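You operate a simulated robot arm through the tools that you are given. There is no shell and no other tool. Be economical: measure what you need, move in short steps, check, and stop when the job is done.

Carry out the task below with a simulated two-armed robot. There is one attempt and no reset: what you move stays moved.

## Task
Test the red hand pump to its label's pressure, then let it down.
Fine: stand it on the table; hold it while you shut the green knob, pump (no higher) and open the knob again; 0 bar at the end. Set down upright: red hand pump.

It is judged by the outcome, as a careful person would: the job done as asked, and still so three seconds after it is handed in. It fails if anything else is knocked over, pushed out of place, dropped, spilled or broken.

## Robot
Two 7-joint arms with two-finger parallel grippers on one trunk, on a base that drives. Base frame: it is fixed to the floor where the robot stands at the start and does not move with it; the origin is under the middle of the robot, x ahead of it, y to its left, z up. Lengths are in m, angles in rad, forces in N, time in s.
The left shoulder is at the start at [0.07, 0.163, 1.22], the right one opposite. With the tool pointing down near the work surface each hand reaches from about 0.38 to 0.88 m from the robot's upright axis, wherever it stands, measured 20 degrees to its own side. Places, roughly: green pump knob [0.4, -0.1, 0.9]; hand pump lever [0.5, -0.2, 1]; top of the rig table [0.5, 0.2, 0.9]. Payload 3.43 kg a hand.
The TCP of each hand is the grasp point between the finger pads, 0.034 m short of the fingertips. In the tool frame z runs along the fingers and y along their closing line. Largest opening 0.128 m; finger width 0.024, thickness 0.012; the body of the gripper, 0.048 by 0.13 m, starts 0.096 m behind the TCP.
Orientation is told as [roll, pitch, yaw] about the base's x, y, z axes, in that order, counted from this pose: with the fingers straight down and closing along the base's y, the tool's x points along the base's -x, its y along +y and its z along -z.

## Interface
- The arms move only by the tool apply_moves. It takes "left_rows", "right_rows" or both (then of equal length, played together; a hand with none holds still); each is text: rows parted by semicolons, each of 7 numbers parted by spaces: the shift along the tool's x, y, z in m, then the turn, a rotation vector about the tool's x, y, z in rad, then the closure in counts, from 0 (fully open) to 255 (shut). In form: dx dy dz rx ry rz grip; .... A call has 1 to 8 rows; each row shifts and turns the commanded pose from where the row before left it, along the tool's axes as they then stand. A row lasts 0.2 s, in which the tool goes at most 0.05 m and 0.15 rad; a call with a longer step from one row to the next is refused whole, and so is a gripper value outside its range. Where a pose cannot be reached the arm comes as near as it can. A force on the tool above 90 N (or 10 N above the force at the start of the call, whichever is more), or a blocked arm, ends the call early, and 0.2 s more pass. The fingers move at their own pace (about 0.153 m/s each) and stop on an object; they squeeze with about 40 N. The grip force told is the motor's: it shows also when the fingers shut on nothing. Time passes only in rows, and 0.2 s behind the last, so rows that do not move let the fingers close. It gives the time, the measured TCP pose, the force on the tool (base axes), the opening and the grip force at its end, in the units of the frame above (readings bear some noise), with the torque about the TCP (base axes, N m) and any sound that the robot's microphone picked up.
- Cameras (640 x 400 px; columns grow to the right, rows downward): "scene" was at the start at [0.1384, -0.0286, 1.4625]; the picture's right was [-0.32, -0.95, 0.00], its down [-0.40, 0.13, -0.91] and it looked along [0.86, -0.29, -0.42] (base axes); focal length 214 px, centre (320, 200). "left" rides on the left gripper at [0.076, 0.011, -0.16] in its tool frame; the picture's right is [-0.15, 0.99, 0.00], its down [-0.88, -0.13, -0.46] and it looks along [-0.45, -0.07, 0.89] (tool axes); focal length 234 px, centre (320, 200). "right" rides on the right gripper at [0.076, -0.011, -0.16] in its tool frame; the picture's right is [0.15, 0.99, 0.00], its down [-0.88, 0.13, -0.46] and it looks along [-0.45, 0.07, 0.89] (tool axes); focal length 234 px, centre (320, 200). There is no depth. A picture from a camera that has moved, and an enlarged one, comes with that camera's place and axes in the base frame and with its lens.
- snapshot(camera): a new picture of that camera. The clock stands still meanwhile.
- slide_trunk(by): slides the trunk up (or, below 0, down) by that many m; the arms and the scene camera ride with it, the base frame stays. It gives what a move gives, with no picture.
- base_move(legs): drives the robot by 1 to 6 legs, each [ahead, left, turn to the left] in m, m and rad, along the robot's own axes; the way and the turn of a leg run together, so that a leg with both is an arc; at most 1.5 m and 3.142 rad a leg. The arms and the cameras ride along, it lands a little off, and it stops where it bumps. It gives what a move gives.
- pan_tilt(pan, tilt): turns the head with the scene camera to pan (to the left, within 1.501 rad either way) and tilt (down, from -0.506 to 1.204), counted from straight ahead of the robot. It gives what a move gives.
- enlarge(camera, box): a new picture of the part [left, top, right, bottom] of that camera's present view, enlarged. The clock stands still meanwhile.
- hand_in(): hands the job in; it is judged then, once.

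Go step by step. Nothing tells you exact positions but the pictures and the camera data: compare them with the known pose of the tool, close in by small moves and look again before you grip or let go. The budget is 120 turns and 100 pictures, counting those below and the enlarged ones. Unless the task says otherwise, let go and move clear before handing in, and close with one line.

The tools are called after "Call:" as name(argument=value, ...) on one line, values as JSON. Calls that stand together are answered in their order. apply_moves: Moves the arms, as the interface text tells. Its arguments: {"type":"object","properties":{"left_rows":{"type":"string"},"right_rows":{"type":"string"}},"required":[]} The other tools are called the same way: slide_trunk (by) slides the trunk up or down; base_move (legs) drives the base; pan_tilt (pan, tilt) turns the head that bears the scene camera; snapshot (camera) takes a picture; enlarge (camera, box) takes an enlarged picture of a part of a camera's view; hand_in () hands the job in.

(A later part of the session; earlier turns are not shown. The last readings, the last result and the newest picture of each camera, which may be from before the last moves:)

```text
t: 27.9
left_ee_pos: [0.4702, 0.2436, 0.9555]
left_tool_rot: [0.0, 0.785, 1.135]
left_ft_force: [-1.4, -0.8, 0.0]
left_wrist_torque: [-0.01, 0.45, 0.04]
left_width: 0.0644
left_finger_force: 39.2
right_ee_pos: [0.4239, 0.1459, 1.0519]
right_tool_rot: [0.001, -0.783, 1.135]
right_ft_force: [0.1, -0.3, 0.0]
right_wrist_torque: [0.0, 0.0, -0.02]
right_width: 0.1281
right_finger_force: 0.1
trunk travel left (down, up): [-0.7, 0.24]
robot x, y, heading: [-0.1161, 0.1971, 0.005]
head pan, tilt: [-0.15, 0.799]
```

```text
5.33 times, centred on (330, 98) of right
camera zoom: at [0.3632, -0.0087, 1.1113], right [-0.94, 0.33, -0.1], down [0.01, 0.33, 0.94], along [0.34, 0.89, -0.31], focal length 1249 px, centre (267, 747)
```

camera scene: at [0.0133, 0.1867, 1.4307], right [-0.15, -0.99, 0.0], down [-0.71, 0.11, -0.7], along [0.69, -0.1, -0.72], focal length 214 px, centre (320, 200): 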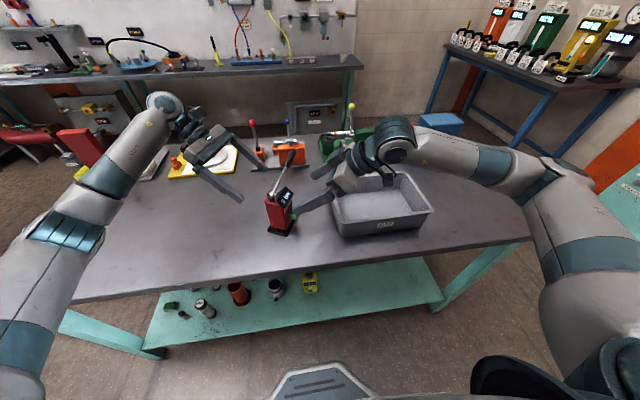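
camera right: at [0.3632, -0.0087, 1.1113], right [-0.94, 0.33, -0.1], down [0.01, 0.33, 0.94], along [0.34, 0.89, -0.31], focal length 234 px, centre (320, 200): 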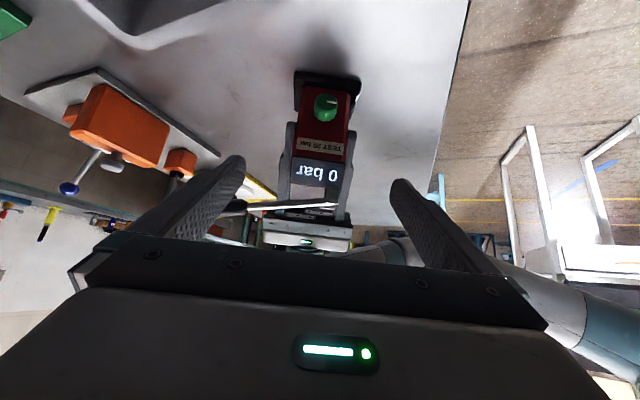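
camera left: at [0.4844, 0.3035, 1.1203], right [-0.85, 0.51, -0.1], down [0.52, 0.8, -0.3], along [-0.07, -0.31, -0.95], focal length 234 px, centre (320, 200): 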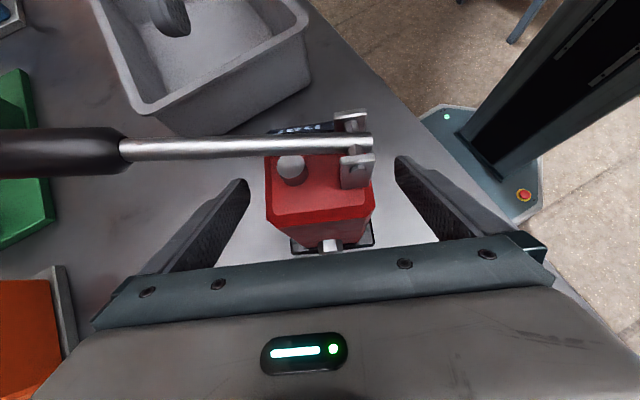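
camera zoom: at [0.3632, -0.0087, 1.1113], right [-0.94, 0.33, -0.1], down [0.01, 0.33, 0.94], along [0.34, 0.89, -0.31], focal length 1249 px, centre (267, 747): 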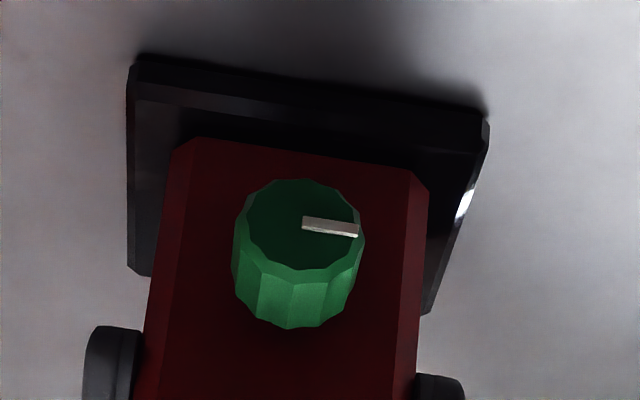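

The left hand holds the pump firmly. The knob's index points to 9 o'clock (seen from the front), so shutting should be clockwise. I'll pre-roll the right hand -45° about the knob's axis, partly closed, and go to a standoff.

Call:
apply_moves(right_rows="0 0 0 .0926 0 -.0926 135;0 0 0 .0926 0 -.0926 135;0 0 0 .0926 0 -.0926 135;0 0 0 .0926 0 -.0926 135;0 0 0 .0926 0 -.0926 135;0 0 0 .0926 0 -.0926 135")

Call:
apply_moves(right_rows=".0085 .0311 .0002 0 0 0 135;.0085 .0311 .0002 0 0 0 135;.0085 .0311 .0002 0 0 0 135;0 0 0 0 0 0 135")

Call:
snapshot(camera="right")

Call:
enlarge(camera="scene", box=[210, 120, 410, 270])

```text
t: 29.3
left_ee_pos: [0.4696, 0.2449, 0.956]
left_tool_rot: [0.0, 0.785, 1.135]
left_ft_force: [-1.3, -0.4, -0.1]
left_wrist_torque: [0.1, 0.27, 0.03]
left_width: 0.0648
left_finger_force: 39.9
right_ee_pos: [0.4272, 0.1467, 1.0504]
right_tool_rot: [-0.96, -0.52, 1.751]
right_ft_force: [0.0, 0.0, -0.5]
right_wrist_torque: [0.04, 0.03, 0.03]
right_width: 0.0602
right_finger_force: 0.0
right hand out of reach, approached as far as the arm can: row 6
trunk travel left (down, up): [-0.7, 0.24]
robot x, y, heading: [-0.1146, 0.1998, 0.001]
head pan, tilt: [-0.15, 0.799]
```

```text
t: 30.3
left_ee_pos: [0.4708, 0.245, 0.955]
left_tool_rot: [-0.002, 0.786, 1.135]
left_ft_force: [-0.1, 0.9, 0.4]
left_wrist_torque: [0.07, 0.25, -0.04]
left_width: 0.065
left_finger_force: 40.0
right_ee_pos: [0.4127, 0.1481, 1.003]
right_tool_rot: [-0.944, -0.522, 1.747]
right_ft_force: [1.4, -0.4, -0.5]
right_wrist_torque: [0.03, 0.01, 0.02]
right_width: 0.0602
right_finger_force: 0.1
right hand out of reach, approached as far as the arm can: row 1, 2, 3
trunk travel left (down, up): [-0.7, 0.24]
robot x, y, heading: [-0.1169, 0.196, 0.004]
head pan, tilt: [-0.15, 0.799]
```

```text
64 pictures are left
camera right: at [0.3131, 0.0134, 1.0545], right [-0.62, 0.17, -0.77], down [-0.56, 0.59, 0.58], along [0.55, 0.79, -0.27], focal length 234 px, centre (320, 200)
```

right: 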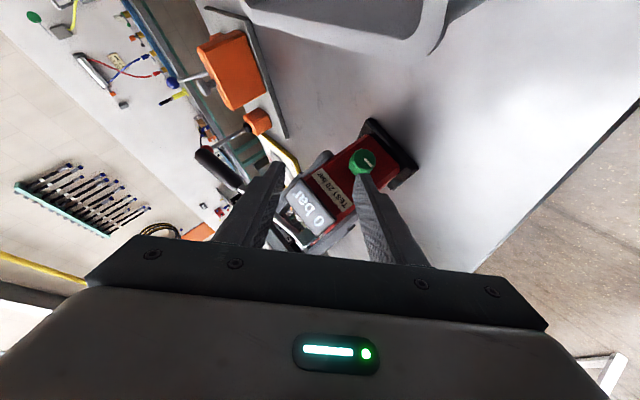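

```text
2.67 times, centred on (310, 195) of scene
camera zoom: at [0.0141, 0.1868, 1.4306], right [-0.15, -0.99, 0.0], down [-0.71, 0.11, -0.7], along [0.69, -0.1, -0.72], focal length 572 px, centre (347, 213)
```

zoom: 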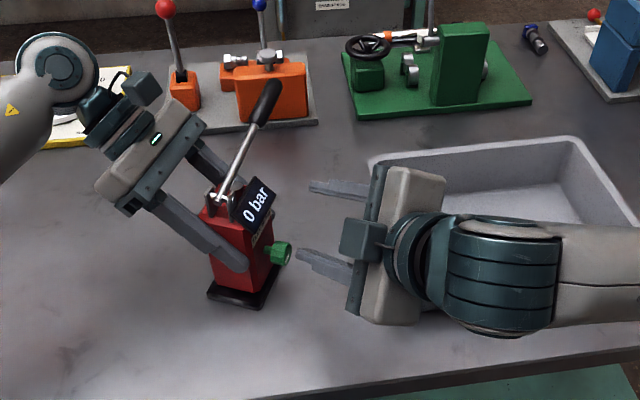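

Two problems: the near-side lean is out of reach, and the far-side lean would come close to the tray. I'll lift the pump 3 cm with the left hand, drive back and left, and extend the left arm so the pump stands with more room on all sides.

Call:
apply_moves(left_rows=".0071 0 -.0071 0 0 0 255;.0071 0 -.0071 0 0 0 255;.0071 0 -.0071 0 0 0 255;0 0 0 0 0 0 255")

Call:
base_move(legs=[[-0.1, 0.13, 0]])

Call:
snapshot(camera="scene")

```text
t: 31.3
left_ee_pos: [0.4692, 0.2453, 0.9838]
left_tool_rot: [0.0, 0.787, 1.136]
left_ft_force: [-0.1, 0.9, -6.6]
left_wrist_torque: [0.02, 0.04, -0.01]
left_width: 0.0653
left_finger_force: 39.9
right_ee_pos: [0.4127, 0.1484, 1.0019]
right_tool_rot: [-0.943, -0.522, 1.747]
right_ft_force: [0.1, 0.3, -0.4]
right_wrist_torque: [-0.01, 0.03, 0.01]
right_width: 0.0605
right_finger_force: 0.0
trunk travel left (down, up): [-0.7, 0.24]
robot x, y, heading: [-0.1162, 0.1984, 0.004]
head pan, tilt: [-0.15, 0.799]
```

```text
t: 32.7
left_ee_pos: [0.3691, 0.375, 0.9831]
left_tool_rot: [-0.001, 0.786, 1.139]
left_ft_force: [0.4, 0.8, -6.4]
left_wrist_torque: [0.04, 0.03, 0.0]
left_width: 0.0648
left_finger_force: 40.5
right_ee_pos: [0.3135, 0.2797, 1.0017]
right_tool_rot: [-0.942, -0.522, 1.748]
right_ft_force: [0.5, -0.1, 0.6]
right_wrist_torque: [0.01, 0.02, 0.01]
right_width: 0.0605
right_finger_force: 0.0
trunk travel left (down, up): [-0.7, 0.24]
robot x, y, heading: [-0.215, 0.3259, 0.001]
head pan, tilt: [-0.15, 0.799]
```

```text
62 pictures are left
camera scene: at [-0.0856, 0.3169, 1.4305], right [-0.15, -0.99, 0.0], down [-0.71, 0.1, -0.7], along [0.69, -0.1, -0.72], focal length 214 px, centre (320, 200)
```

scene: 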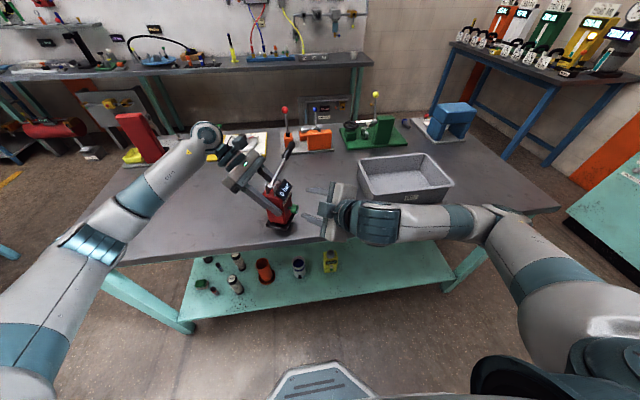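

Now extending the left arm forward 11 cm and lowering most of the way.

Call:
apply_moves(left_rows="-.0082 -.0249 -.0082 0 0 0 255;-.0082 -.0249 -.0082 0 0 0 255;-.0082 -.0249 -.0082 0 0 0 255;-.0082 -.0249 -.0082 0 0 0 255;-.0085 0 .0085 0 0 0 255;-.0085 0 .0085 0 0 0 255;0 0 0 0 0 0 255")

Call:
snapshot(camera="left")

```text
t: 34.3
left_ee_pos: [0.4781, 0.3744, 0.9591]
left_tool_rot: [0.0, 0.785, 1.137]
left_ft_force: [-0.1, -0.7, -5.1]
left_wrist_torque: [-0.02, 0.02, -0.04]
left_width: 0.0646
left_finger_force: 40.3
right_ee_pos: [0.3134, 0.2792, 1.0027]
right_tool_rot: [-0.943, -0.52, 1.748]
right_ft_force: [-0.1, 0.2, -0.3]
right_wrist_torque: [0.0, 0.01, -0.01]
right_width: 0.0602
right_finger_force: 0.1
trunk travel left (down, up): [-0.7, 0.24]
robot x, y, heading: [-0.2165, 0.3299, 0.008]
head pan, tilt: [-0.15, 0.799]
```

```text
61 pictures are left
camera left: at [0.4926, 0.4346, 1.1244], right [-0.85, 0.51, -0.1], down [0.51, 0.8, -0.3], along [-0.07, -0.31, -0.95], focal length 234 px, centre (320, 200)
```

left: 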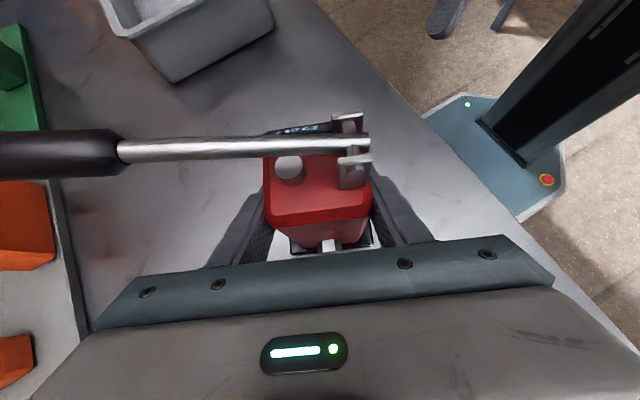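

Call:
apply_moves(left_rows="-.0014 0 .0014 0 0 0 255")

Call:
apply_moves(left_rows="-.0010 0 .0010 0 0 0 255")

Call:
apply_moves(left_rows="-.0008 0 .0008 0 0 0 255")

```text
t: 34.7
left_ee_pos: [0.4784, 0.3752, 0.958]
left_tool_rot: [0.001, 0.784, 1.138]
left_ft_force: [-0.3, 0.3, -6.1]
left_wrist_torque: [0.04, 0.05, -0.02]
left_width: 0.065
left_finger_force: 40.0
right_ee_pos: [0.3136, 0.2801, 1.0021]
right_tool_rot: [-0.942, -0.523, 1.746]
right_ft_force: [1.0, 0.2, 0.1]
right_wrist_torque: [0.02, 0.01, -0.02]
right_width: 0.0602
right_finger_force: 0.0
trunk travel left (down, up): [-0.7, 0.24]
robot x, y, heading: [-0.2142, 0.3258, 0.003]
head pan, tilt: [-0.15, 0.799]
```

```text
t: 35.1
left_ee_pos: [0.4796, 0.3747, 0.9556]
left_tool_rot: [0.001, 0.785, 1.139]
left_ft_force: [1.4, -0.8, -6.4]
left_wrist_torque: [0.04, 0.02, -0.05]
left_width: 0.065
left_finger_force: 40.1
right_ee_pos: [0.3149, 0.2795, 1.0025]
right_tool_rot: [-0.942, -0.522, 1.747]
right_ft_force: [0.0, -0.4, -1.0]
right_wrist_torque: [-0.04, 0.03, 0.02]
right_width: 0.0602
right_finger_force: 0.1
trunk travel left (down, up): [-0.7, 0.24]
robot x, y, heading: [-0.2177, 0.3262, 0.002]
head pan, tilt: [-0.15, 0.799]
```

```text
t: 35.5
left_ee_pos: [0.4786, 0.3744, 0.9562]
left_tool_rot: [-0.001, 0.788, 1.136]
left_ft_force: [0.2, 0.5, -2.6]
left_wrist_torque: [0.24, 0.08, -0.07]
left_width: 0.0651
left_finger_force: 40.6
right_ee_pos: [0.3122, 0.2802, 1.003]
right_tool_rot: [-0.943, -0.522, 1.751]
right_ft_force: [0.3, -0.4, -0.1]
right_wrist_torque: [0.01, -0.01, -0.02]
right_width: 0.0604
right_finger_force: 0.1
trunk travel left (down, up): [-0.7, 0.24]
robot x, y, heading: [-0.217, 0.3271, 0.004]
head pan, tilt: [-0.15, 0.799]
```

Call:
apply_moves(left_rows="-.0008 0 .0008 0 0 0 255;0 0 0 0 0 0 255;0 0 0 0 0 0 255", right_rows=".0115 -.0095 .0318 0 0 0 135;.0115 -.0095 .0318 0 0 0 135;0 0 0 0 0 0 135")

Call:
snapshot(camera="right")

Call:
enlarge(camera="scene", box=[210, 100, 410, 250])

```text
t: 36.3
left_ee_pos: [0.4788, 0.3744, 0.9556]
left_tool_rot: [-0.004, 0.785, 1.137]
left_ft_force: [4.2, 1.3, 6.1]
left_wrist_torque: [0.5, 0.15, -0.16]
left_width: 0.0648
left_finger_force: 39.7
right_ee_pos: [0.3775, 0.2792, 0.971]
right_tool_rot: [-0.939, -0.522, 1.747]
right_ft_force: [0.6, 0.3, 1.4]
right_wrist_torque: [0.01, -0.04, -0.01]
right_width: 0.06
right_finger_force: 0.0
trunk travel left (down, up): [-0.7, 0.24]
robot x, y, heading: [-0.2158, 0.3293, 0.005]
head pan, tilt: [-0.15, 0.799]
```

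```text
60 pictures are left
camera right: at [0.2774, 0.1439, 1.0233], right [-0.62, 0.17, -0.77], down [-0.56, 0.59, 0.58], along [0.55, 0.79, -0.28], focal length 234 px, centre (320, 200)
```

right: 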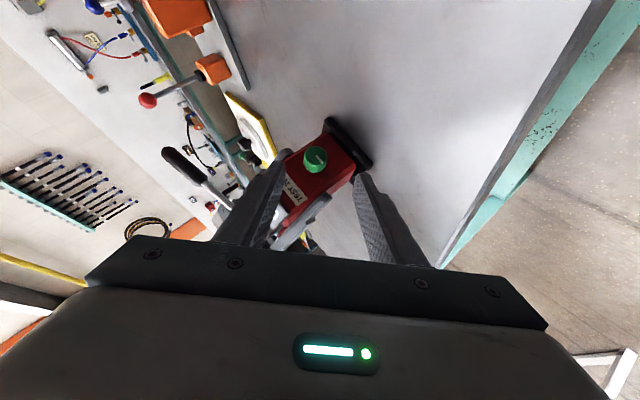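

```text
2.67 times, centred on (310, 175) of scene
camera zoom: at [-0.0864, 0.317, 1.4308], right [-0.15, -0.99, 0.0], down [-0.71, 0.1, -0.7], along [0.69, -0.1, -0.72], focal length 572 px, centre (347, 267)
```

zoom: 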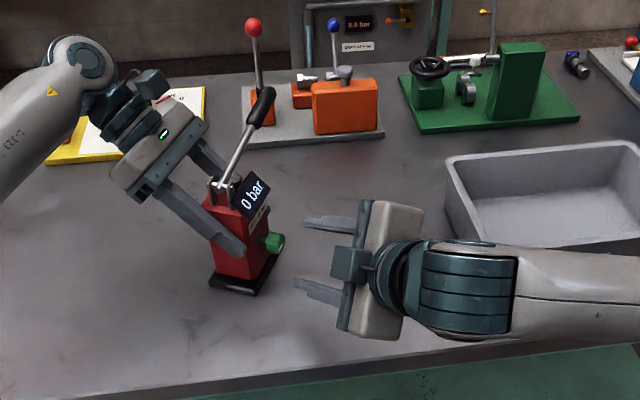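

The pump stands in a roomier spot; the left hand holds it and the knob is nicely in view (centre about z = 0.926). Approaching the knob most of the way, then checking.

Call:
apply_moves(right_rows="-.0062 -.004 .01 0 0 0 135;0 0 .02 0 0 0 135;0 0 .02 0 0 0 135;0 0 0 0 0 0 135")

Call:
snapshot(camera="right")

Call:
enlarge(camera="scene", box=[265, 155, 345, 215])

```text
t: 37.3
left_ee_pos: [0.4769, 0.3746, 0.9559]
left_tool_rot: [-0.005, 0.786, 1.135]
left_ft_force: [6.1, 1.2, 11.7]
left_wrist_torque: [0.42, 0.31, -0.17]
left_width: 0.065
left_finger_force: 40.0
right_ee_pos: [0.4008, 0.2961, 0.9624]
right_tool_rot: [-0.94, -0.521, 1.744]
right_ft_force: [0.6, -0.1, 0.4]
right_wrist_torque: [0.01, -0.02, 0.0]
right_width: 0.0602
right_finger_force: 0.0
right hand out of reach, approached as far as the arm can: row 2, 3
trunk travel left (down, up): [-0.7, 0.24]
robot x, y, heading: [-0.2141, 0.3282, 0.001]
head pan, tilt: [-0.15, 0.799]
```

```text
58 pictures are left
camera right: at [0.3006, 0.1604, 1.0146], right [-0.62, 0.16, -0.76], down [-0.56, 0.59, 0.58], along [0.55, 0.79, -0.28], focal length 234 px, centre (320, 200)
```

right: 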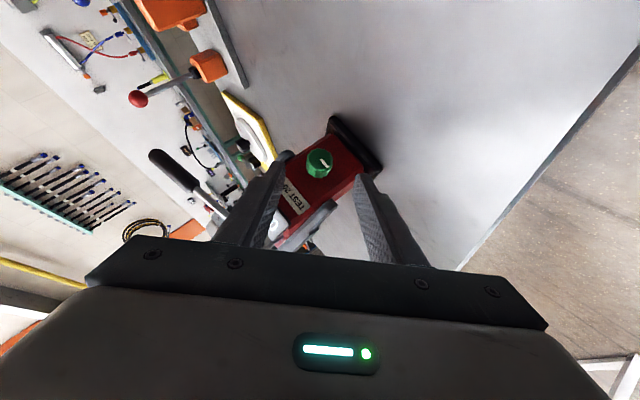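

```text
6.67 times, centred on (305, 185) of scene
camera zoom: at [-0.0869, 0.3169, 1.4308], right [-0.15, -0.99, 0.0], down [-0.71, 0.1, -0.7], along [0.69, -0.1, -0.72], focal length 1430 px, centre (420, 300)
```

zoom: 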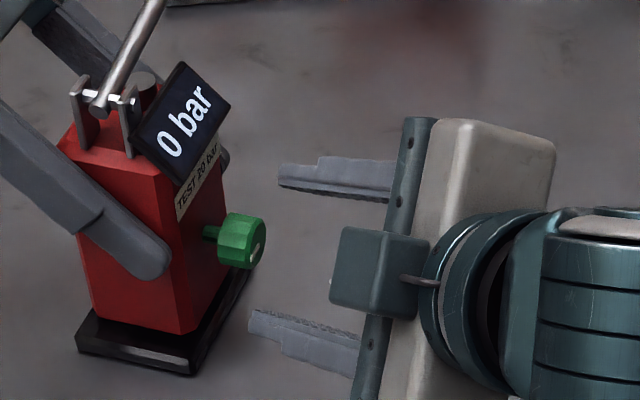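

That roll runs into an arm limit. I back off and use a smaller starting lean (-15°); there's room on the far side now.

Call:
apply_moves(right_rows="0 0 -.03 0 0 0 135;0 0 0 -.0926 0 .0926 135;0 0 0 -.0926 0 .0926 135;0 0 0 -.0926 0 .0926 135;0 0 0 -.0926 0 .0926 135;-.0065 -.0363 .0207 0 0 0 135;0 0 0 0 0 0 135")

Call:
snapshot(camera="right")

Call:
enlarge(camera="scene", box=[265, 155, 345, 215])

```text
t: 38.9
left_ee_pos: [0.477, 0.3747, 0.9543]
left_tool_rot: [-0.003, 0.784, 1.136]
left_ft_force: [-0.2, 0.7, 15.4]
left_wrist_torque: [0.12, 0.91, 0.15]
left_width: 0.0648
left_finger_force: 40.5
right_ee_pos: [0.4204, 0.2857, 0.9773]
right_tool_rot: [-0.35, -0.749, 1.382]
right_ft_force: [0.1, -0.1, -0.1]
right_wrist_torque: [-0.01, 0.01, 0.02]
right_width: 0.0603
right_finger_force: 0.0
trunk travel left (down, up): [-0.7, 0.24]
robot x, y, heading: [-0.2198, 0.3282, 0.006]
head pan, tilt: [-0.15, 0.799]
```

```text
56 pictures are left
camera right: at [0.3481, 0.1374, 1.0387], right [-0.89, 0.29, -0.35], down [-0.2, 0.43, 0.88], along [0.41, 0.85, -0.32], focal length 234 px, centre (320, 200)
```

right: 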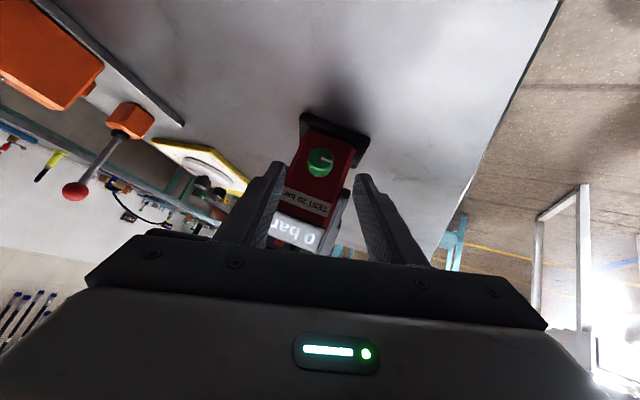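

```text
6.67 times, centred on (305, 185) of scene
camera zoom: at [-0.0876, 0.3166, 1.4308], right [-0.15, -0.99, 0.0], down [-0.71, 0.1, -0.7], along [0.69, -0.1, -0.72], focal length 1430 px, centre (420, 300)
```

zoom: 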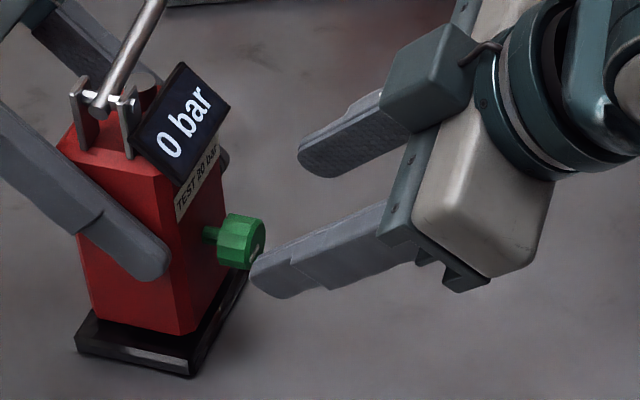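

Lined up. Sliding the fingertips over the knob.

Call:
apply_moves(right_rows="0 0 .02 0 0 0 135;0 0 .015 0 0 0 135;0 0 .013 0 0 0 135;0 0 0 0 0 0 135")

Call:
snapshot(camera="right")

Call:
enlarge(camera="scene", box=[265, 155, 345, 215])

```text
t: 39.9
left_ee_pos: [0.4773, 0.3749, 0.9556]
left_tool_rot: [-0.002, 0.785, 1.136]
left_ft_force: [1.6, 0.2, 13.0]
left_wrist_torque: [0.03, 0.99, -0.06]
left_width: 0.0651
left_finger_force: 40.3
right_ee_pos: [0.442, 0.3132, 0.9445]
right_tool_rot: [-0.351, -0.747, 1.383]
right_ft_force: [-0.3, 0.7, 0.7]
right_wrist_torque: [0.0, -0.01, 0.02]
right_width: 0.0604
right_finger_force: 0.0
trunk travel left (down, up): [-0.7, 0.24]
robot x, y, heading: [-0.2172, 0.3254, 0.006]
head pan, tilt: [-0.15, 0.799]
```

```text
54 pictures are left
camera right: at [0.3684, 0.1646, 1.0065], right [-0.89, 0.29, -0.35], down [-0.2, 0.43, 0.88], along [0.41, 0.85, -0.32], focal length 234 px, centre (320, 200)
```

right: 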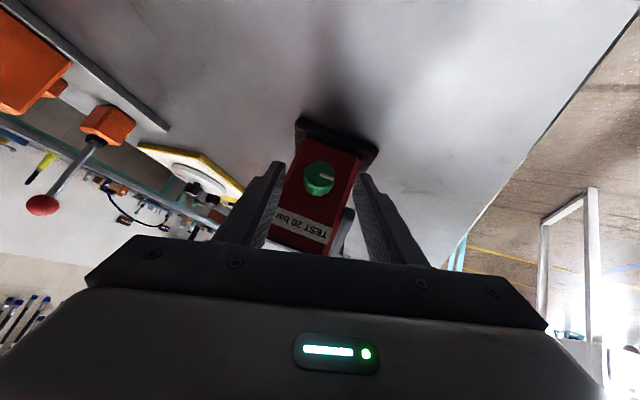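

```text
6.67 times, centred on (305, 185) of scene
camera zoom: at [-0.0877, 0.3168, 1.4308], right [-0.15, -0.99, 0.0], down [-0.71, 0.1, -0.7], along [0.69, -0.1, -0.72], focal length 1430 px, centre (420, 300)
```

zoom: 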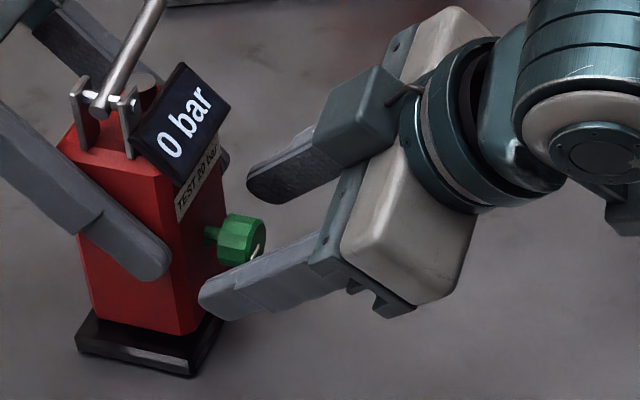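

Fingertips straddle the knob. Closing on it.

Call:
apply_moves(right_rows="0 0 0 0 0 0 200;0 0 0 0 0 0 255;0 0 0 0 0 0 255")

Call:
enlarge(camera="right", box=[260, 120, 380, 210])

Call:
enlarge(camera="scene", box=[265, 155, 345, 215])

```text
t: 40.7
left_ee_pos: [0.4773, 0.3739, 0.9551]
left_tool_rot: [-0.001, 0.785, 1.136]
left_ft_force: [-3.1, 1.3, 15.0]
left_wrist_torque: [0.17, 0.82, -0.3]
left_width: 0.0648
left_finger_force: 39.9
right_ee_pos: [0.4414, 0.3118, 0.9452]
right_tool_rot: [-0.349, -0.749, 1.385]
right_ft_force: [6.5, -1.2, -0.8]
right_wrist_torque: [-0.06, -0.09, -0.14]
right_width: 0.0272
right_finger_force: 39.8
trunk travel left (down, up): [-0.7, 0.24]
robot x, y, heading: [-0.217, 0.3271, 0.0]
head pan, tilt: [-0.15, 0.799]
```

```text
4.44 times, centred on (320, 165) of right
camera zoom: at [0.3689, 0.1641, 1.0069], right [-0.89, 0.29, -0.35], down [-0.2, 0.43, 0.88], along [0.41, 0.85, -0.32], focal length 1041 px, centre (320, 356)
```

zoom: 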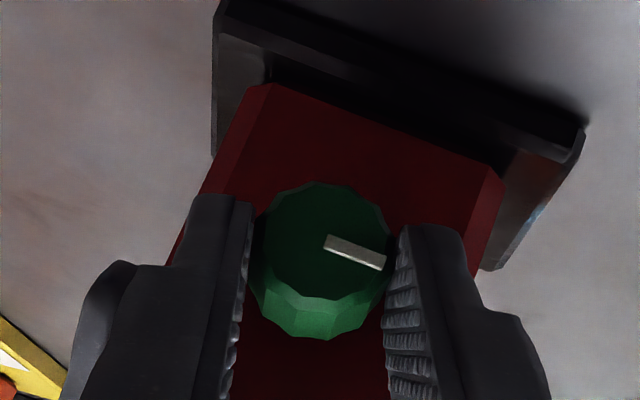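

```text
6.67 times, centred on (305, 185) of scene
camera zoom: at [-0.0875, 0.3168, 1.4308], right [-0.15, -0.99, 0.0], down [-0.71, 0.1, -0.7], along [0.69, -0.1, -0.72], focal length 1430 px, centre (420, 300)
```

zoom: 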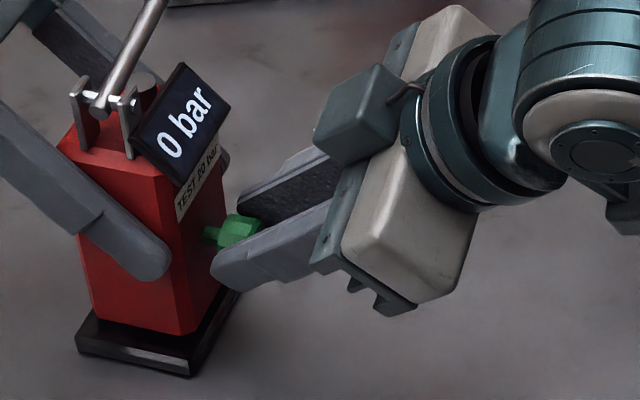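

Good grip on the knob (27 mm). Turning it clockwise 30° first as a test.

Call:
apply_moves(right_rows=".0001 -.0024 .0001 -.0926 0 .0926 255;.0001 -.0024 .0001 -.0926 0 .0926 255;.0001 -.0024 .0001 -.0926 0 .0926 255;.0001 -.0024 .0001 -.0926 0 .0926 255")

Call:
enlarge(camera="right", box=[260, 120, 380, 210])

```text
t: 41.7
left_ee_pos: [0.4742, 0.3793, 0.9545]
left_tool_rot: [0.009, 0.779, 1.139]
left_ft_force: [-31.5, 45.6, 11.4]
left_wrist_torque: [0.22, -0.29, -1.62]
left_width: 0.0651
left_finger_force: 40.0
right_ee_pos: [0.4451, 0.3157, 0.9461]
right_tool_rot: [-0.028, -0.782, 1.17]
right_ft_force: [39.7, -43.0, 15.4]
right_wrist_torque: [-0.29, -1.23, -1.76]
right_width: 0.0273
right_finger_force: 39.7
right hand out of reach, approached as far as the arm can: row 2, 3, 4
trunk travel left (down, up): [-0.7, 0.24]
robot x, y, heading: [-0.2161, 0.328, 0.002]
head pan, tilt: [-0.15, 0.799]
```

```text
4.44 times, centred on (320, 165) of right
camera zoom: at [0.3857, 0.1614, 1.0066], right [-0.94, 0.31, -0.12], down [-0.01, 0.34, 0.94], along [0.33, 0.89, -0.31], focal length 1041 px, centre (320, 356)
```

zoom: 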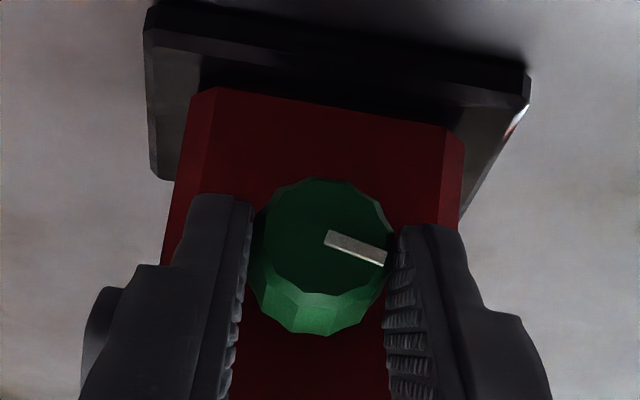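

The knob turns with the hand, but the arm hit a limit and is pushing sideways. I'll ease the position back to take the side load off.

Call:
apply_moves(right_rows=".0018 -.0015 -.0018 0 0 0 255;.0018 -.0015 -.0018 0 0 0 255;0 0 0 0 0 0 255")

Call:
snapshot(camera="scene")

```text
t: 42.5
left_ee_pos: [0.4744, 0.3769, 0.9536]
left_tool_rot: [0.005, 0.783, 1.136]
left_ft_force: [-33.6, 30.3, -2.2]
left_wrist_torque: [0.52, 0.31, -1.03]
left_width: 0.065
left_finger_force: 40.3
right_ee_pos: [0.4444, 0.3141, 0.9459]
right_tool_rot: [-0.024, -0.783, 1.175]
right_ft_force: [34.8, -19.8, 18.6]
right_wrist_torque: [0.55, -1.21, -1.44]
right_width: 0.0275
right_finger_force: 40.7
trunk travel left (down, up): [-0.7, 0.24]
robot x, y, heading: [-0.2179, 0.3275, 0.004]
head pan, tilt: [-0.15, 0.799]
```

```text
49 pictures are left
camera scene: at [-0.0888, 0.3182, 1.4308], right [-0.15, -0.99, 0.0], down [-0.71, 0.1, -0.7], along [0.69, -0.1, -0.72], focal length 214 px, centre (320, 200)
```

scene: 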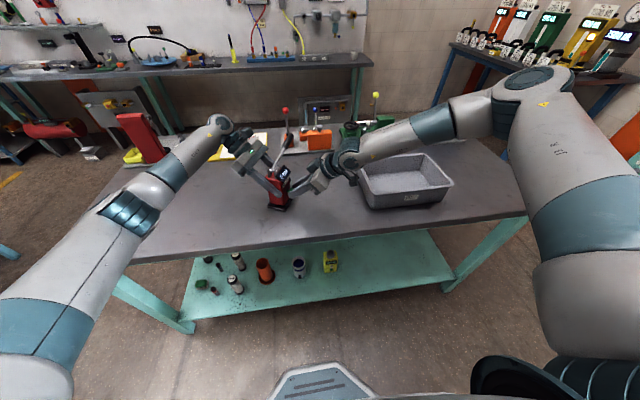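

The elbow has swung to a better branch. I trim the remaining side load and continue turning.

Call:
apply_moves(right_rows="-.0006 -.0035 -.0014 0 0 0 255;0 0 0 0 0 0 255")

Call:
apply_moves(right_rows=".0001 -.0024 .0001 -.0926 0 .0926 255;.0001 -.0024 .0001 -.0926 0 .0926 255")

```text
t: 43.1
left_ee_pos: [0.4746, 0.3757, 0.9542]
left_tool_rot: [0.006, 0.782, 1.139]
left_ft_force: [-24.9, 37.7, -4.5]
left_wrist_torque: [0.95, 0.54, -1.37]
left_width: 0.0651
left_finger_force: 39.7
right_ee_pos: [0.4463, 0.3151, 0.9395]
right_tool_rot: [-0.034, -0.787, 1.169]
right_ft_force: [21.1, -38.4, 11.8]
right_wrist_torque: [-0.47, -0.42, -1.27]
right_width: 0.0272
right_finger_force: 39.9
right hand out of reach, approached as far as the arm can: row 1
trunk travel left (down, up): [-0.7, 0.24]
robot x, y, heading: [-0.2163, 0.3328, 0.004]
head pan, tilt: [-0.15, 0.799]
```

```text
t: 43.7
left_ee_pos: [0.4767, 0.3762, 0.9541]
left_tool_rot: [0.008, 0.781, 1.138]
left_ft_force: [-24.0, 39.9, -1.6]
left_wrist_torque: [0.8, 0.53, -1.38]
left_width: 0.0649
left_finger_force: 40.2
right_ee_pos: [0.4468, 0.3167, 0.9393]
right_tool_rot: [-0.033, -0.786, 1.169]
right_ft_force: [20.7, -42.0, 5.1]
right_wrist_torque: [-0.63, -0.35, -1.29]
right_width: 0.0273
right_finger_force: 39.8
right hand out of reach, approached as far as the arm can: row 1, 2
trunk travel left (down, up): [-0.7, 0.24]
robot x, y, heading: [-0.2191, 0.3269, 0.004]
head pan, tilt: [-0.15, 0.799]
```

The arm is at a limit here, so this geometry won't do. I'll release the knob and back out. Then I'll bring the pump about 9 cm closer with the left hand, where this posture worked earlier, and test the turning motion in the air first.

Call:
apply_moves(right_rows="0 0 0 0 0 0 200;0 0 0 0 0 0 120;0 0 -.02 0 0 0 100;0 0 -.04 0 0 0 100;0 0 -.04 0 0 0 100;0 0 0 0 0 0 100")

Call:
apply_moves(left_rows=".0071 0 -.0071 0 0 0 255;.0071 0 -.0071 0 0 0 255;0 0 0 0 0 0 255")

Call:
snapshot(camera="scene")

```text
t: 45.1
left_ee_pos: [0.479, 0.3759, 0.953]
left_tool_rot: [-0.003, 0.79, 1.136]
left_ft_force: [-1.0, -0.9, -4.4]
left_wrist_torque: [0.1, 0.01, -0.01]
left_width: 0.0649
left_finger_force: 40.5
right_ee_pos: [0.417, 0.2559, 1.0108]
right_tool_rot: [-0.028, -0.798, 1.175]
right_ft_force: [0.1, 0.4, -1.3]
right_wrist_torque: [-0.04, 0.0, 0.01]
right_width: 0.0779
right_finger_force: 0.1
trunk travel left (down, up): [-0.7, 0.24]
robot x, y, heading: [-0.2175, 0.329, 0.005]
head pan, tilt: [-0.15, 0.799]
```

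```text
t: 45.9
left_ee_pos: [0.4781, 0.375, 0.9743]
left_tool_rot: [0.001, 0.785, 1.138]
left_ft_force: [0.2, -0.9, -6.3]
left_wrist_torque: [-0.02, 0.01, -0.03]
left_width: 0.065
left_finger_force: 39.8
right_ee_pos: [0.4177, 0.2551, 1.0113]
right_tool_rot: [-0.026, -0.799, 1.176]
right_ft_force: [-0.8, -0.9, 1.0]
right_wrist_torque: [-0.01, 0.0, 0.0]
right_width: 0.0777
right_finger_force: 0.0
trunk travel left (down, up): [-0.7, 0.24]
robot x, y, heading: [-0.2183, 0.329, -0.001]
head pan, tilt: [-0.15, 0.799]
```

```text
48 pictures are left
camera scene: at [-0.0852, 0.3167, 1.4305], right [-0.15, -0.99, 0.0], down [-0.71, 0.1, -0.7], along [0.69, -0.1, -0.72], focal length 214 px, centre (320, 200)
```

scene: 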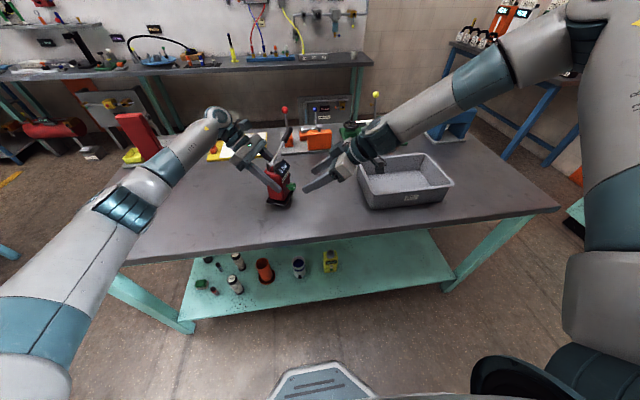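

Pump lifted 2 cm. Moving both hands together 9 cm towards me, with the right hand also backing off.

Call:
apply_moves(left_rows=".0089 .0272 .0089 0 0 0 255;.0089 .0272 .0089 0 0 0 255;.0089 .0272 .0089 0 0 0 255;0 0 0 0 0 0 255", right_rows=".0087 .0272 -.022 0 0 0 100;.0087 .0272 -.022 0 0 0 100;.0087 .0272 -.022 0 0 0 100;0 0 0 0 0 0 100")

Call:
apply_moves(right_rows="0 0 0 -.0926 0 .0926 100;0 0 0 -.0926 0 .0926 100;0 0 0 -.0926 0 .0926 100;0 0 0 -.0926 0 .0926 100;0 0 0 -.0926 0 .0926 100;0 0 0 -.0926 0 .0926 100;0 0 0 -.0926 0 .0926 100;0 0 0 -.0926 0 .0926 100")

Call:
snapshot(camera="scene")

```text
t: 46.9
left_ee_pos: [0.3878, 0.3772, 0.9747]
left_tool_rot: [0.003, 0.787, 1.14]
left_ft_force: [0.3, 0.1, -7.0]
left_wrist_torque: [-0.02, 0.07, -0.03]
left_width: 0.065
left_finger_force: 39.8
right_ee_pos: [0.3179, 0.2298, 1.0379]
right_tool_rot: [-0.026, -0.788, 1.176]
right_ft_force: [-0.5, 0.8, -0.1]
right_wrist_torque: [0.0, -0.03, 0.0]
right_width: 0.0779
right_finger_force: 0.1
right hand out of reach, approached as far as the arm can: row 1
trunk travel left (down, up): [-0.7, 0.24]
robot x, y, heading: [-0.213, 0.3283, -0.003]
head pan, tilt: [-0.15, 0.799]
```

```text
t: 48.7
left_ee_pos: [0.387, 0.3719, 0.9763]
left_tool_rot: [0.0, 0.784, 1.137]
left_ft_force: [-0.2, -0.9, -6.6]
left_wrist_torque: [0.07, 0.03, 0.0]
left_width: 0.0646
left_finger_force: 40.1
right_ee_pos: [0.3018, 0.2601, 1.0505]
right_tool_rot: [0.704, -0.674, 0.712]
right_ft_force: [0.9, 0.0, 0.6]
right_wrist_torque: [0.05, 0.0, 0.01]
right_width: 0.0779
right_finger_force: 0.1
right hand out of reach, approached as far as the arm can: row 1, 2, 3, 4, 5, 6
trunk travel left (down, up): [-0.7, 0.24]
robot x, y, heading: [-0.2201, 0.3281, 0.002]
head pan, tilt: [-0.15, 0.799]
```

```text
47 pictures are left
camera scene: at [-0.0861, 0.3128, 1.4306], right [-0.15, -0.99, 0.0], down [-0.71, 0.11, -0.7], along [0.69, -0.1, -0.72], focal length 214 px, centre (320, 200)
```

scene: 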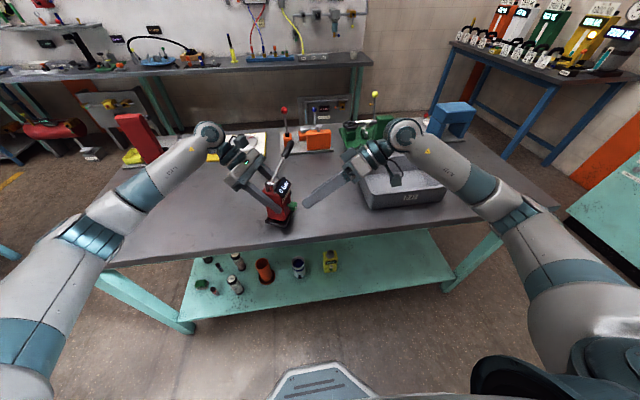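

The right elbow is now in a natural posture mirroring the left. I test the sweep back in the air to see which range is reachable.

Call:
apply_moves(right_rows="0 0 0 .0926 0 -.0926 100;0 0 0 .0926 0 -.0926 100;0 0 0 .0926 0 -.0926 100;0 0 0 .0926 0 -.0926 100;0 0 0 .0926 0 -.0926 100;0 0 0 .0926 0 -.0926 100")

Call:
snapshot(camera="scene")

```text
t: 50.1
left_ee_pos: [0.3877, 0.3767, 0.9749]
left_tool_rot: [-0.002, 0.787, 1.14]
left_ft_force: [1.2, 0.2, -6.1]
left_wrist_torque: [0.02, 0.03, 0.01]
left_width: 0.0651
left_finger_force: 40.1
right_ee_pos: [0.3048, 0.2627, 1.0511]
right_tool_rot: [-0.366, -0.771, 1.442]
right_ft_force: [0.4, 0.6, -0.7]
right_wrist_torque: [-0.02, 0.04, -0.01]
right_width: 0.0778
right_finger_force: 0.1
trunk travel left (down, up): [-0.7, 0.24]
robot x, y, heading: [-0.2191, 0.33, 0.002]
head pan, tilt: [-0.15, 0.799]
```

```text
46 pictures are left
camera scene: at [-0.0857, 0.3172, 1.4306], right [-0.15, -0.99, 0.0], down [-0.71, 0.1, -0.7], along [0.69, -0.1, -0.72], focal length 214 px, centre (320, 200)
```

scene: 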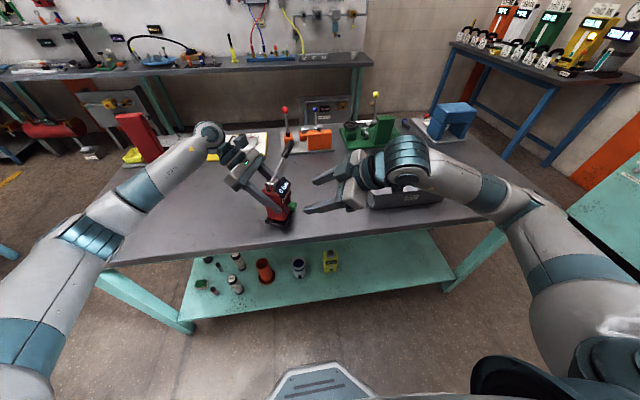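

The natural posture sweeps this range with no limit. Now set the pump down here.

Call:
apply_moves(left_rows="-.006 0 .006 0 0 0 255;-.006 0 .006 0 0 0 255;-.001 0 .001 0 0 0 255;0 0 0 0 0 0 255", right_rows="0 0 0 .034 .013 .034 135;0 0 0 0 0 0 135;0 0 0 0 0 0 135;0 0 0 0 0 0 135")

Call:
apply_moves(left_rows="-.001 0 .001 0 0 0 255")

Call:
apply_moves(left_rows="-.001 0 .001 0 0 0 255")

```text
t: 51.1
left_ee_pos: [0.3891, 0.3753, 0.9551]
left_tool_rot: [0.0, 0.783, 1.138]
left_ft_force: [-0.8, -0.6, -6.5]
left_wrist_torque: [0.0, 0.02, 0.02]
left_width: 0.0648
left_finger_force: 39.7
right_ee_pos: [0.304, 0.2645, 1.0503]
right_tool_rot: [-0.362, -0.772, 1.391]
right_ft_force: [-0.3, 0.1, 0.1]
right_wrist_torque: [0.0, -0.04, 0.01]
right_width: 0.0602
right_finger_force: 0.0
trunk travel left (down, up): [-0.7, 0.24]
robot x, y, heading: [-0.2196, 0.3279, 0.006]
head pan, tilt: [-0.15, 0.799]
```

```text
t: 51.5
left_ee_pos: [0.3885, 0.3746, 0.955]
left_tool_rot: [-0.001, 0.788, 1.138]
left_ft_force: [-0.1, -0.9, -6.2]
left_wrist_torque: [0.06, 0.05, -0.02]
left_width: 0.0651
left_finger_force: 39.8
right_ee_pos: [0.3031, 0.2643, 1.0495]
right_tool_rot: [-0.362, -0.771, 1.39]
right_ft_force: [0.3, 0.4, 0.7]
right_wrist_torque: [0.0, 0.01, -0.04]
right_width: 0.0604
right_finger_force: 0.1
trunk travel left (down, up): [-0.7, 0.24]
robot x, y, heading: [-0.2201, 0.3276, 0.003]
head pan, tilt: [-0.15, 0.799]
```

```text
t: 51.9
left_ee_pos: [0.3895, 0.375, 0.9549]
left_tool_rot: [-0.001, 0.786, 1.137]
left_ft_force: [0.2, 1.0, -0.8]
left_wrist_torque: [0.08, 0.33, -0.07]
left_width: 0.0649
left_finger_force: 40.6
right_ee_pos: [0.3031, 0.2639, 1.051]
right_tool_rot: [-0.361, -0.77, 1.39]
right_ft_force: [0.7, -0.2, 1.6]
right_wrist_torque: [0.0, -0.02, -0.02]
right_width: 0.0602
right_finger_force: 0.0
trunk travel left (down, up): [-0.7, 0.24]
robot x, y, heading: [-0.2185, 0.3263, 0.005]
head pan, tilt: [-0.15, 0.799]
```

Standing on the table again. Bringing the right hand to the knob standoff.

Call:
apply_moves(left_rows="-.001 0 .001 0 0 0 255;0 0 0 0 0 0 255;0 0 0 0 0 0 255", right_rows=".0149 .0017 .0366 0 0 0 135;.0149 .0017 .0366 0 0 0 135;0 0 0 0 0 0 135")

Call:
snapshot(camera="right")

```text
t: 52.7
left_ee_pos: [0.3896, 0.3758, 0.9544]
left_tool_rot: [-0.005, 0.788, 1.134]
left_ft_force: [4.5, 2.5, 16.5]
left_wrist_torque: [0.07, 0.93, -0.11]
left_width: 0.0651
left_finger_force: 40.4
right_ee_pos: [0.3288, 0.2862, 0.9799]
right_tool_rot: [-0.364, -0.771, 1.393]
right_ft_force: [0.2, 0.1, -0.1]
right_wrist_torque: [-0.01, -0.04, -0.04]
right_width: 0.0601
right_finger_force: 0.1
trunk travel left (down, up): [-0.7, 0.24]
robot x, y, heading: [-0.2165, 0.3277, 0.002]
head pan, tilt: [-0.15, 0.799]
```

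```text
45 pictures are left
camera right: at [0.2552, 0.1368, 1.038], right [-0.89, 0.3, -0.35], down [-0.21, 0.41, 0.89], along [0.41, 0.86, -0.3], focal length 234 px, centre (320, 200)
```

right: 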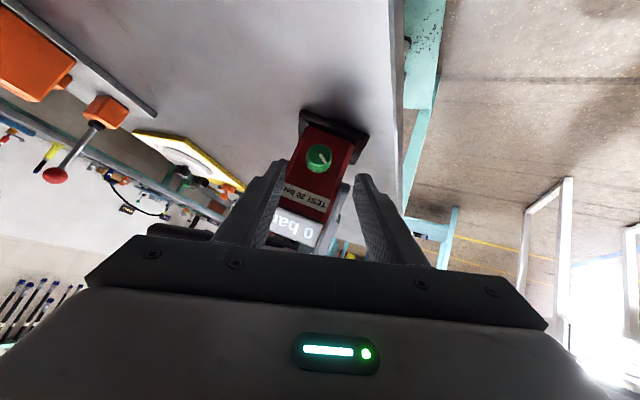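

Knob centred. Advancing, then gripping.

Call:
apply_moves(right_rows=".002 0 .02 0 0 0 135;0 0 .015 0 0 0 135;0 0 .013 0 0 0 135;0 0 0 0 0 0 135")

Call:
snapshot(camera="right")

```text
t: 53.7
left_ee_pos: [0.3888, 0.3749, 0.9543]
left_tool_rot: [-0.008, 0.786, 1.135]
left_ft_force: [10.6, 3.1, 27.6]
left_wrist_torque: [-0.05, 0.96, -0.07]
left_width: 0.0648
left_finger_force: 40.0
right_ee_pos: [0.3507, 0.3117, 0.9459]
right_tool_rot: [-0.366, -0.773, 1.393]
right_ft_force: [-0.5, -0.5, 0.1]
right_wrist_torque: [0.02, 0.0, 0.02]
right_width: 0.0603
right_finger_force: 0.0
trunk travel left (down, up): [-0.7, 0.24]
robot x, y, heading: [-0.2128, 0.3255, 0.005]
head pan, tilt: [-0.15, 0.799]
```

```text
44 pictures are left
camera right: at [0.2781, 0.1624, 1.0036], right [-0.89, 0.3, -0.35], down [-0.21, 0.41, 0.89], along [0.41, 0.86, -0.3], focal length 234 px, centre (320, 200)
```

right: 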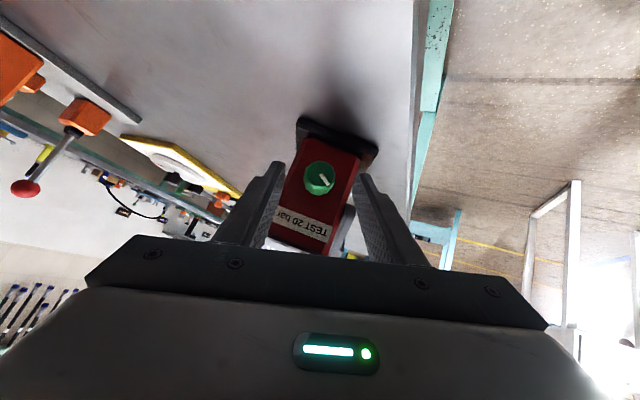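

Call:
apply_moves(left_rows=".0008 0 -.0008 0 0 0 255;0 0 0 0 0 0 255;0 0 0 0 0 0 255", right_rows="0 0 0 0 0 0 200;0 0 0 0 0 0 255;0 0 0 0 0 0 255")

Call:
apply_moves(right_rows=".0001 -.0024 .0001 -.0926 0 .0926 255;.0001 -.0024 .0001 -.0926 0 .0926 255;.0001 -.0024 .0001 -.0926 0 .0926 255")

Call:
enlarge(camera="right", box=[260, 120, 380, 210])

```text
t: 54.5
left_ee_pos: [0.3882, 0.3756, 0.9537]
left_tool_rot: [-0.003, 0.786, 1.136]
left_ft_force: [12.6, 2.0, 21.0]
left_wrist_torque: [-0.11, 0.41, 0.14]
left_width: 0.0651
left_finger_force: 40.6
right_ee_pos: [0.3536, 0.3108, 0.9455]
right_tool_rot: [-0.362, -0.771, 1.393]
right_ft_force: [-1.8, -0.7, 2.8]
right_wrist_torque: [0.05, 0.0, -0.03]
right_width: 0.0273
right_finger_force: 40.1
trunk travel left (down, up): [-0.7, 0.24]
robot x, y, heading: [-0.2149, 0.3289, 0.003]
head pan, tilt: [-0.15, 0.799]
```

```text
t: 55.3
left_ee_pos: [0.3874, 0.3743, 0.9565]
left_tool_rot: [-0.002, 0.787, 1.134]
left_ft_force: [-2.8, 3.3, 19.6]
left_wrist_torque: [-0.19, -0.22, -0.37]
left_width: 0.0652
left_finger_force: 40.1
right_ee_pos: [0.3587, 0.3088, 0.947]
right_tool_rot: [0.193, -0.794, 0.999]
right_ft_force: [11.8, -1.9, -0.1]
right_wrist_torque: [-0.39, -0.06, -0.2]
right_width: 0.0273
right_finger_force: 39.8
trunk travel left (down, up): [-0.7, 0.24]
robot x, y, heading: [-0.2197, 0.3271, 0.003]
head pan, tilt: [-0.15, 0.799]
```

```text
4.44 times, centred on (320, 165) of right
camera zoom: at [0.3058, 0.1488, 1.0013], right [-0.95, 0.32, 0.03], down [0.12, 0.26, 0.96], along [0.3, 0.91, -0.28], focal length 1041 px, centre (320, 356)
```

zoom: 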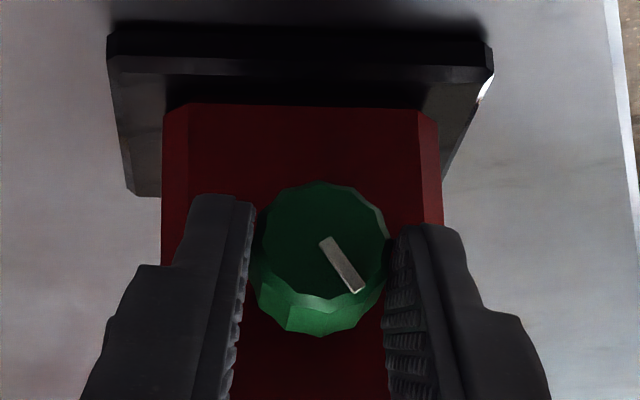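

Turning smoothly with low forces; the index has gone about 55°. Continuing.

Call:
apply_moves(right_rows=".0001 -.0024 .0001 -.0926 0 .0926 255;.0001 -.0024 .0001 -.0926 0 .0926 255;.0001 -.0024 .0001 -.0926 0 .0926 255")

Call:
enlarge(camera="right", box=[260, 120, 380, 210])

```text
t: 56.1
left_ee_pos: [0.3867, 0.3756, 0.9543]
left_tool_rot: [0.001, 0.784, 1.138]
left_ft_force: [-19.1, 8.4, 17.0]
left_wrist_torque: [-0.19, 0.31, -0.98]
left_width: 0.0649
left_finger_force: 40.2
right_ee_pos: [0.3587, 0.3072, 0.9462]
right_tool_rot: [0.282, -0.781, 0.937]
right_ft_force: [17.8, -9.6, -0.6]
right_wrist_torque: [-0.82, -0.13, -0.45]
right_width: 0.0271
right_finger_force: 39.5
right hand out of reach, approached as far as the arm can: row 1, 2, 3
trunk travel left (down, up): [-0.7, 0.24]
robot x, y, heading: [-0.2174, 0.3301, 0.003]
head pan, tilt: [-0.15, 0.799]
```

```text
4.44 times, centred on (320, 165) of right
camera zoom: at [0.3098, 0.1465, 0.9998], right [-0.94, 0.32, 0.09], down [0.17, 0.23, 0.96], along [0.29, 0.92, -0.27], focal length 1041 px, centre (320, 356)
```

zoom: 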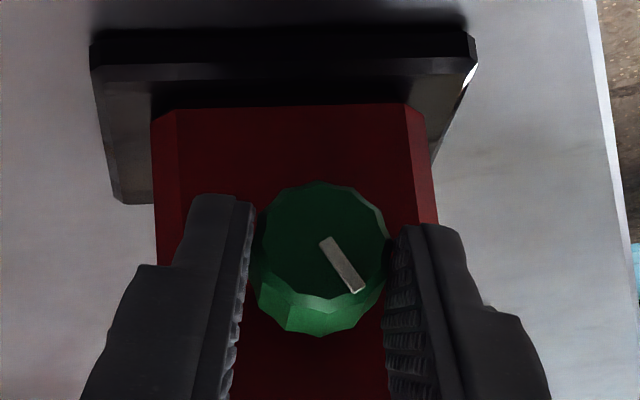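

A reach limit again at this lean, so I ratchet: open, swing back about 34° around the knob, regrip and turn on.

Call:
apply_moves(right_rows="0 0 0 0 0 0 165;0 0 0 0 0 0 165;0 .0026 0 .099 0 -.099 165;0 .0026 0 .099 0 -.099 165;0 .0026 0 .099 0 -.099 165;0 .0026 0 .099 0 -.099 165;0 0 0 0 0 0 165")

Call:
snapshot(camera="right")

```text
t: 57.7
left_ee_pos: [0.3882, 0.3748, 0.9538]
left_tool_rot: [-0.002, 0.785, 1.137]
left_ft_force: [-3.0, -2.3, 3.5]
left_wrist_torque: [-0.33, 0.84, 0.09]
left_width: 0.0651
left_finger_force: 40.5
right_ee_pos: [0.3521, 0.3114, 0.9449]
right_tool_rot: [-0.498, -0.743, 1.481]
right_ft_force: [0.1, 0.4, -0.5]
right_wrist_torque: [-0.03, -0.01, 0.0]
right_width: 0.0454
right_finger_force: 0.0
trunk travel left (down, up): [-0.7, 0.24]
robot x, y, heading: [-0.2148, 0.3257, -0.001]
head pan, tilt: [-0.15, 0.799]
```

```text
41 pictures are left
camera right: at [0.2724, 0.1645, 1.0025], right [-0.85, 0.29, -0.45], down [-0.29, 0.45, 0.84], along [0.44, 0.85, -0.3], focal length 234 px, centre (320, 200)
```

right: 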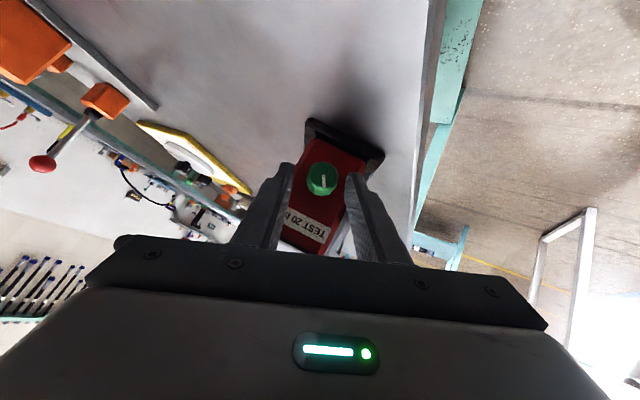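

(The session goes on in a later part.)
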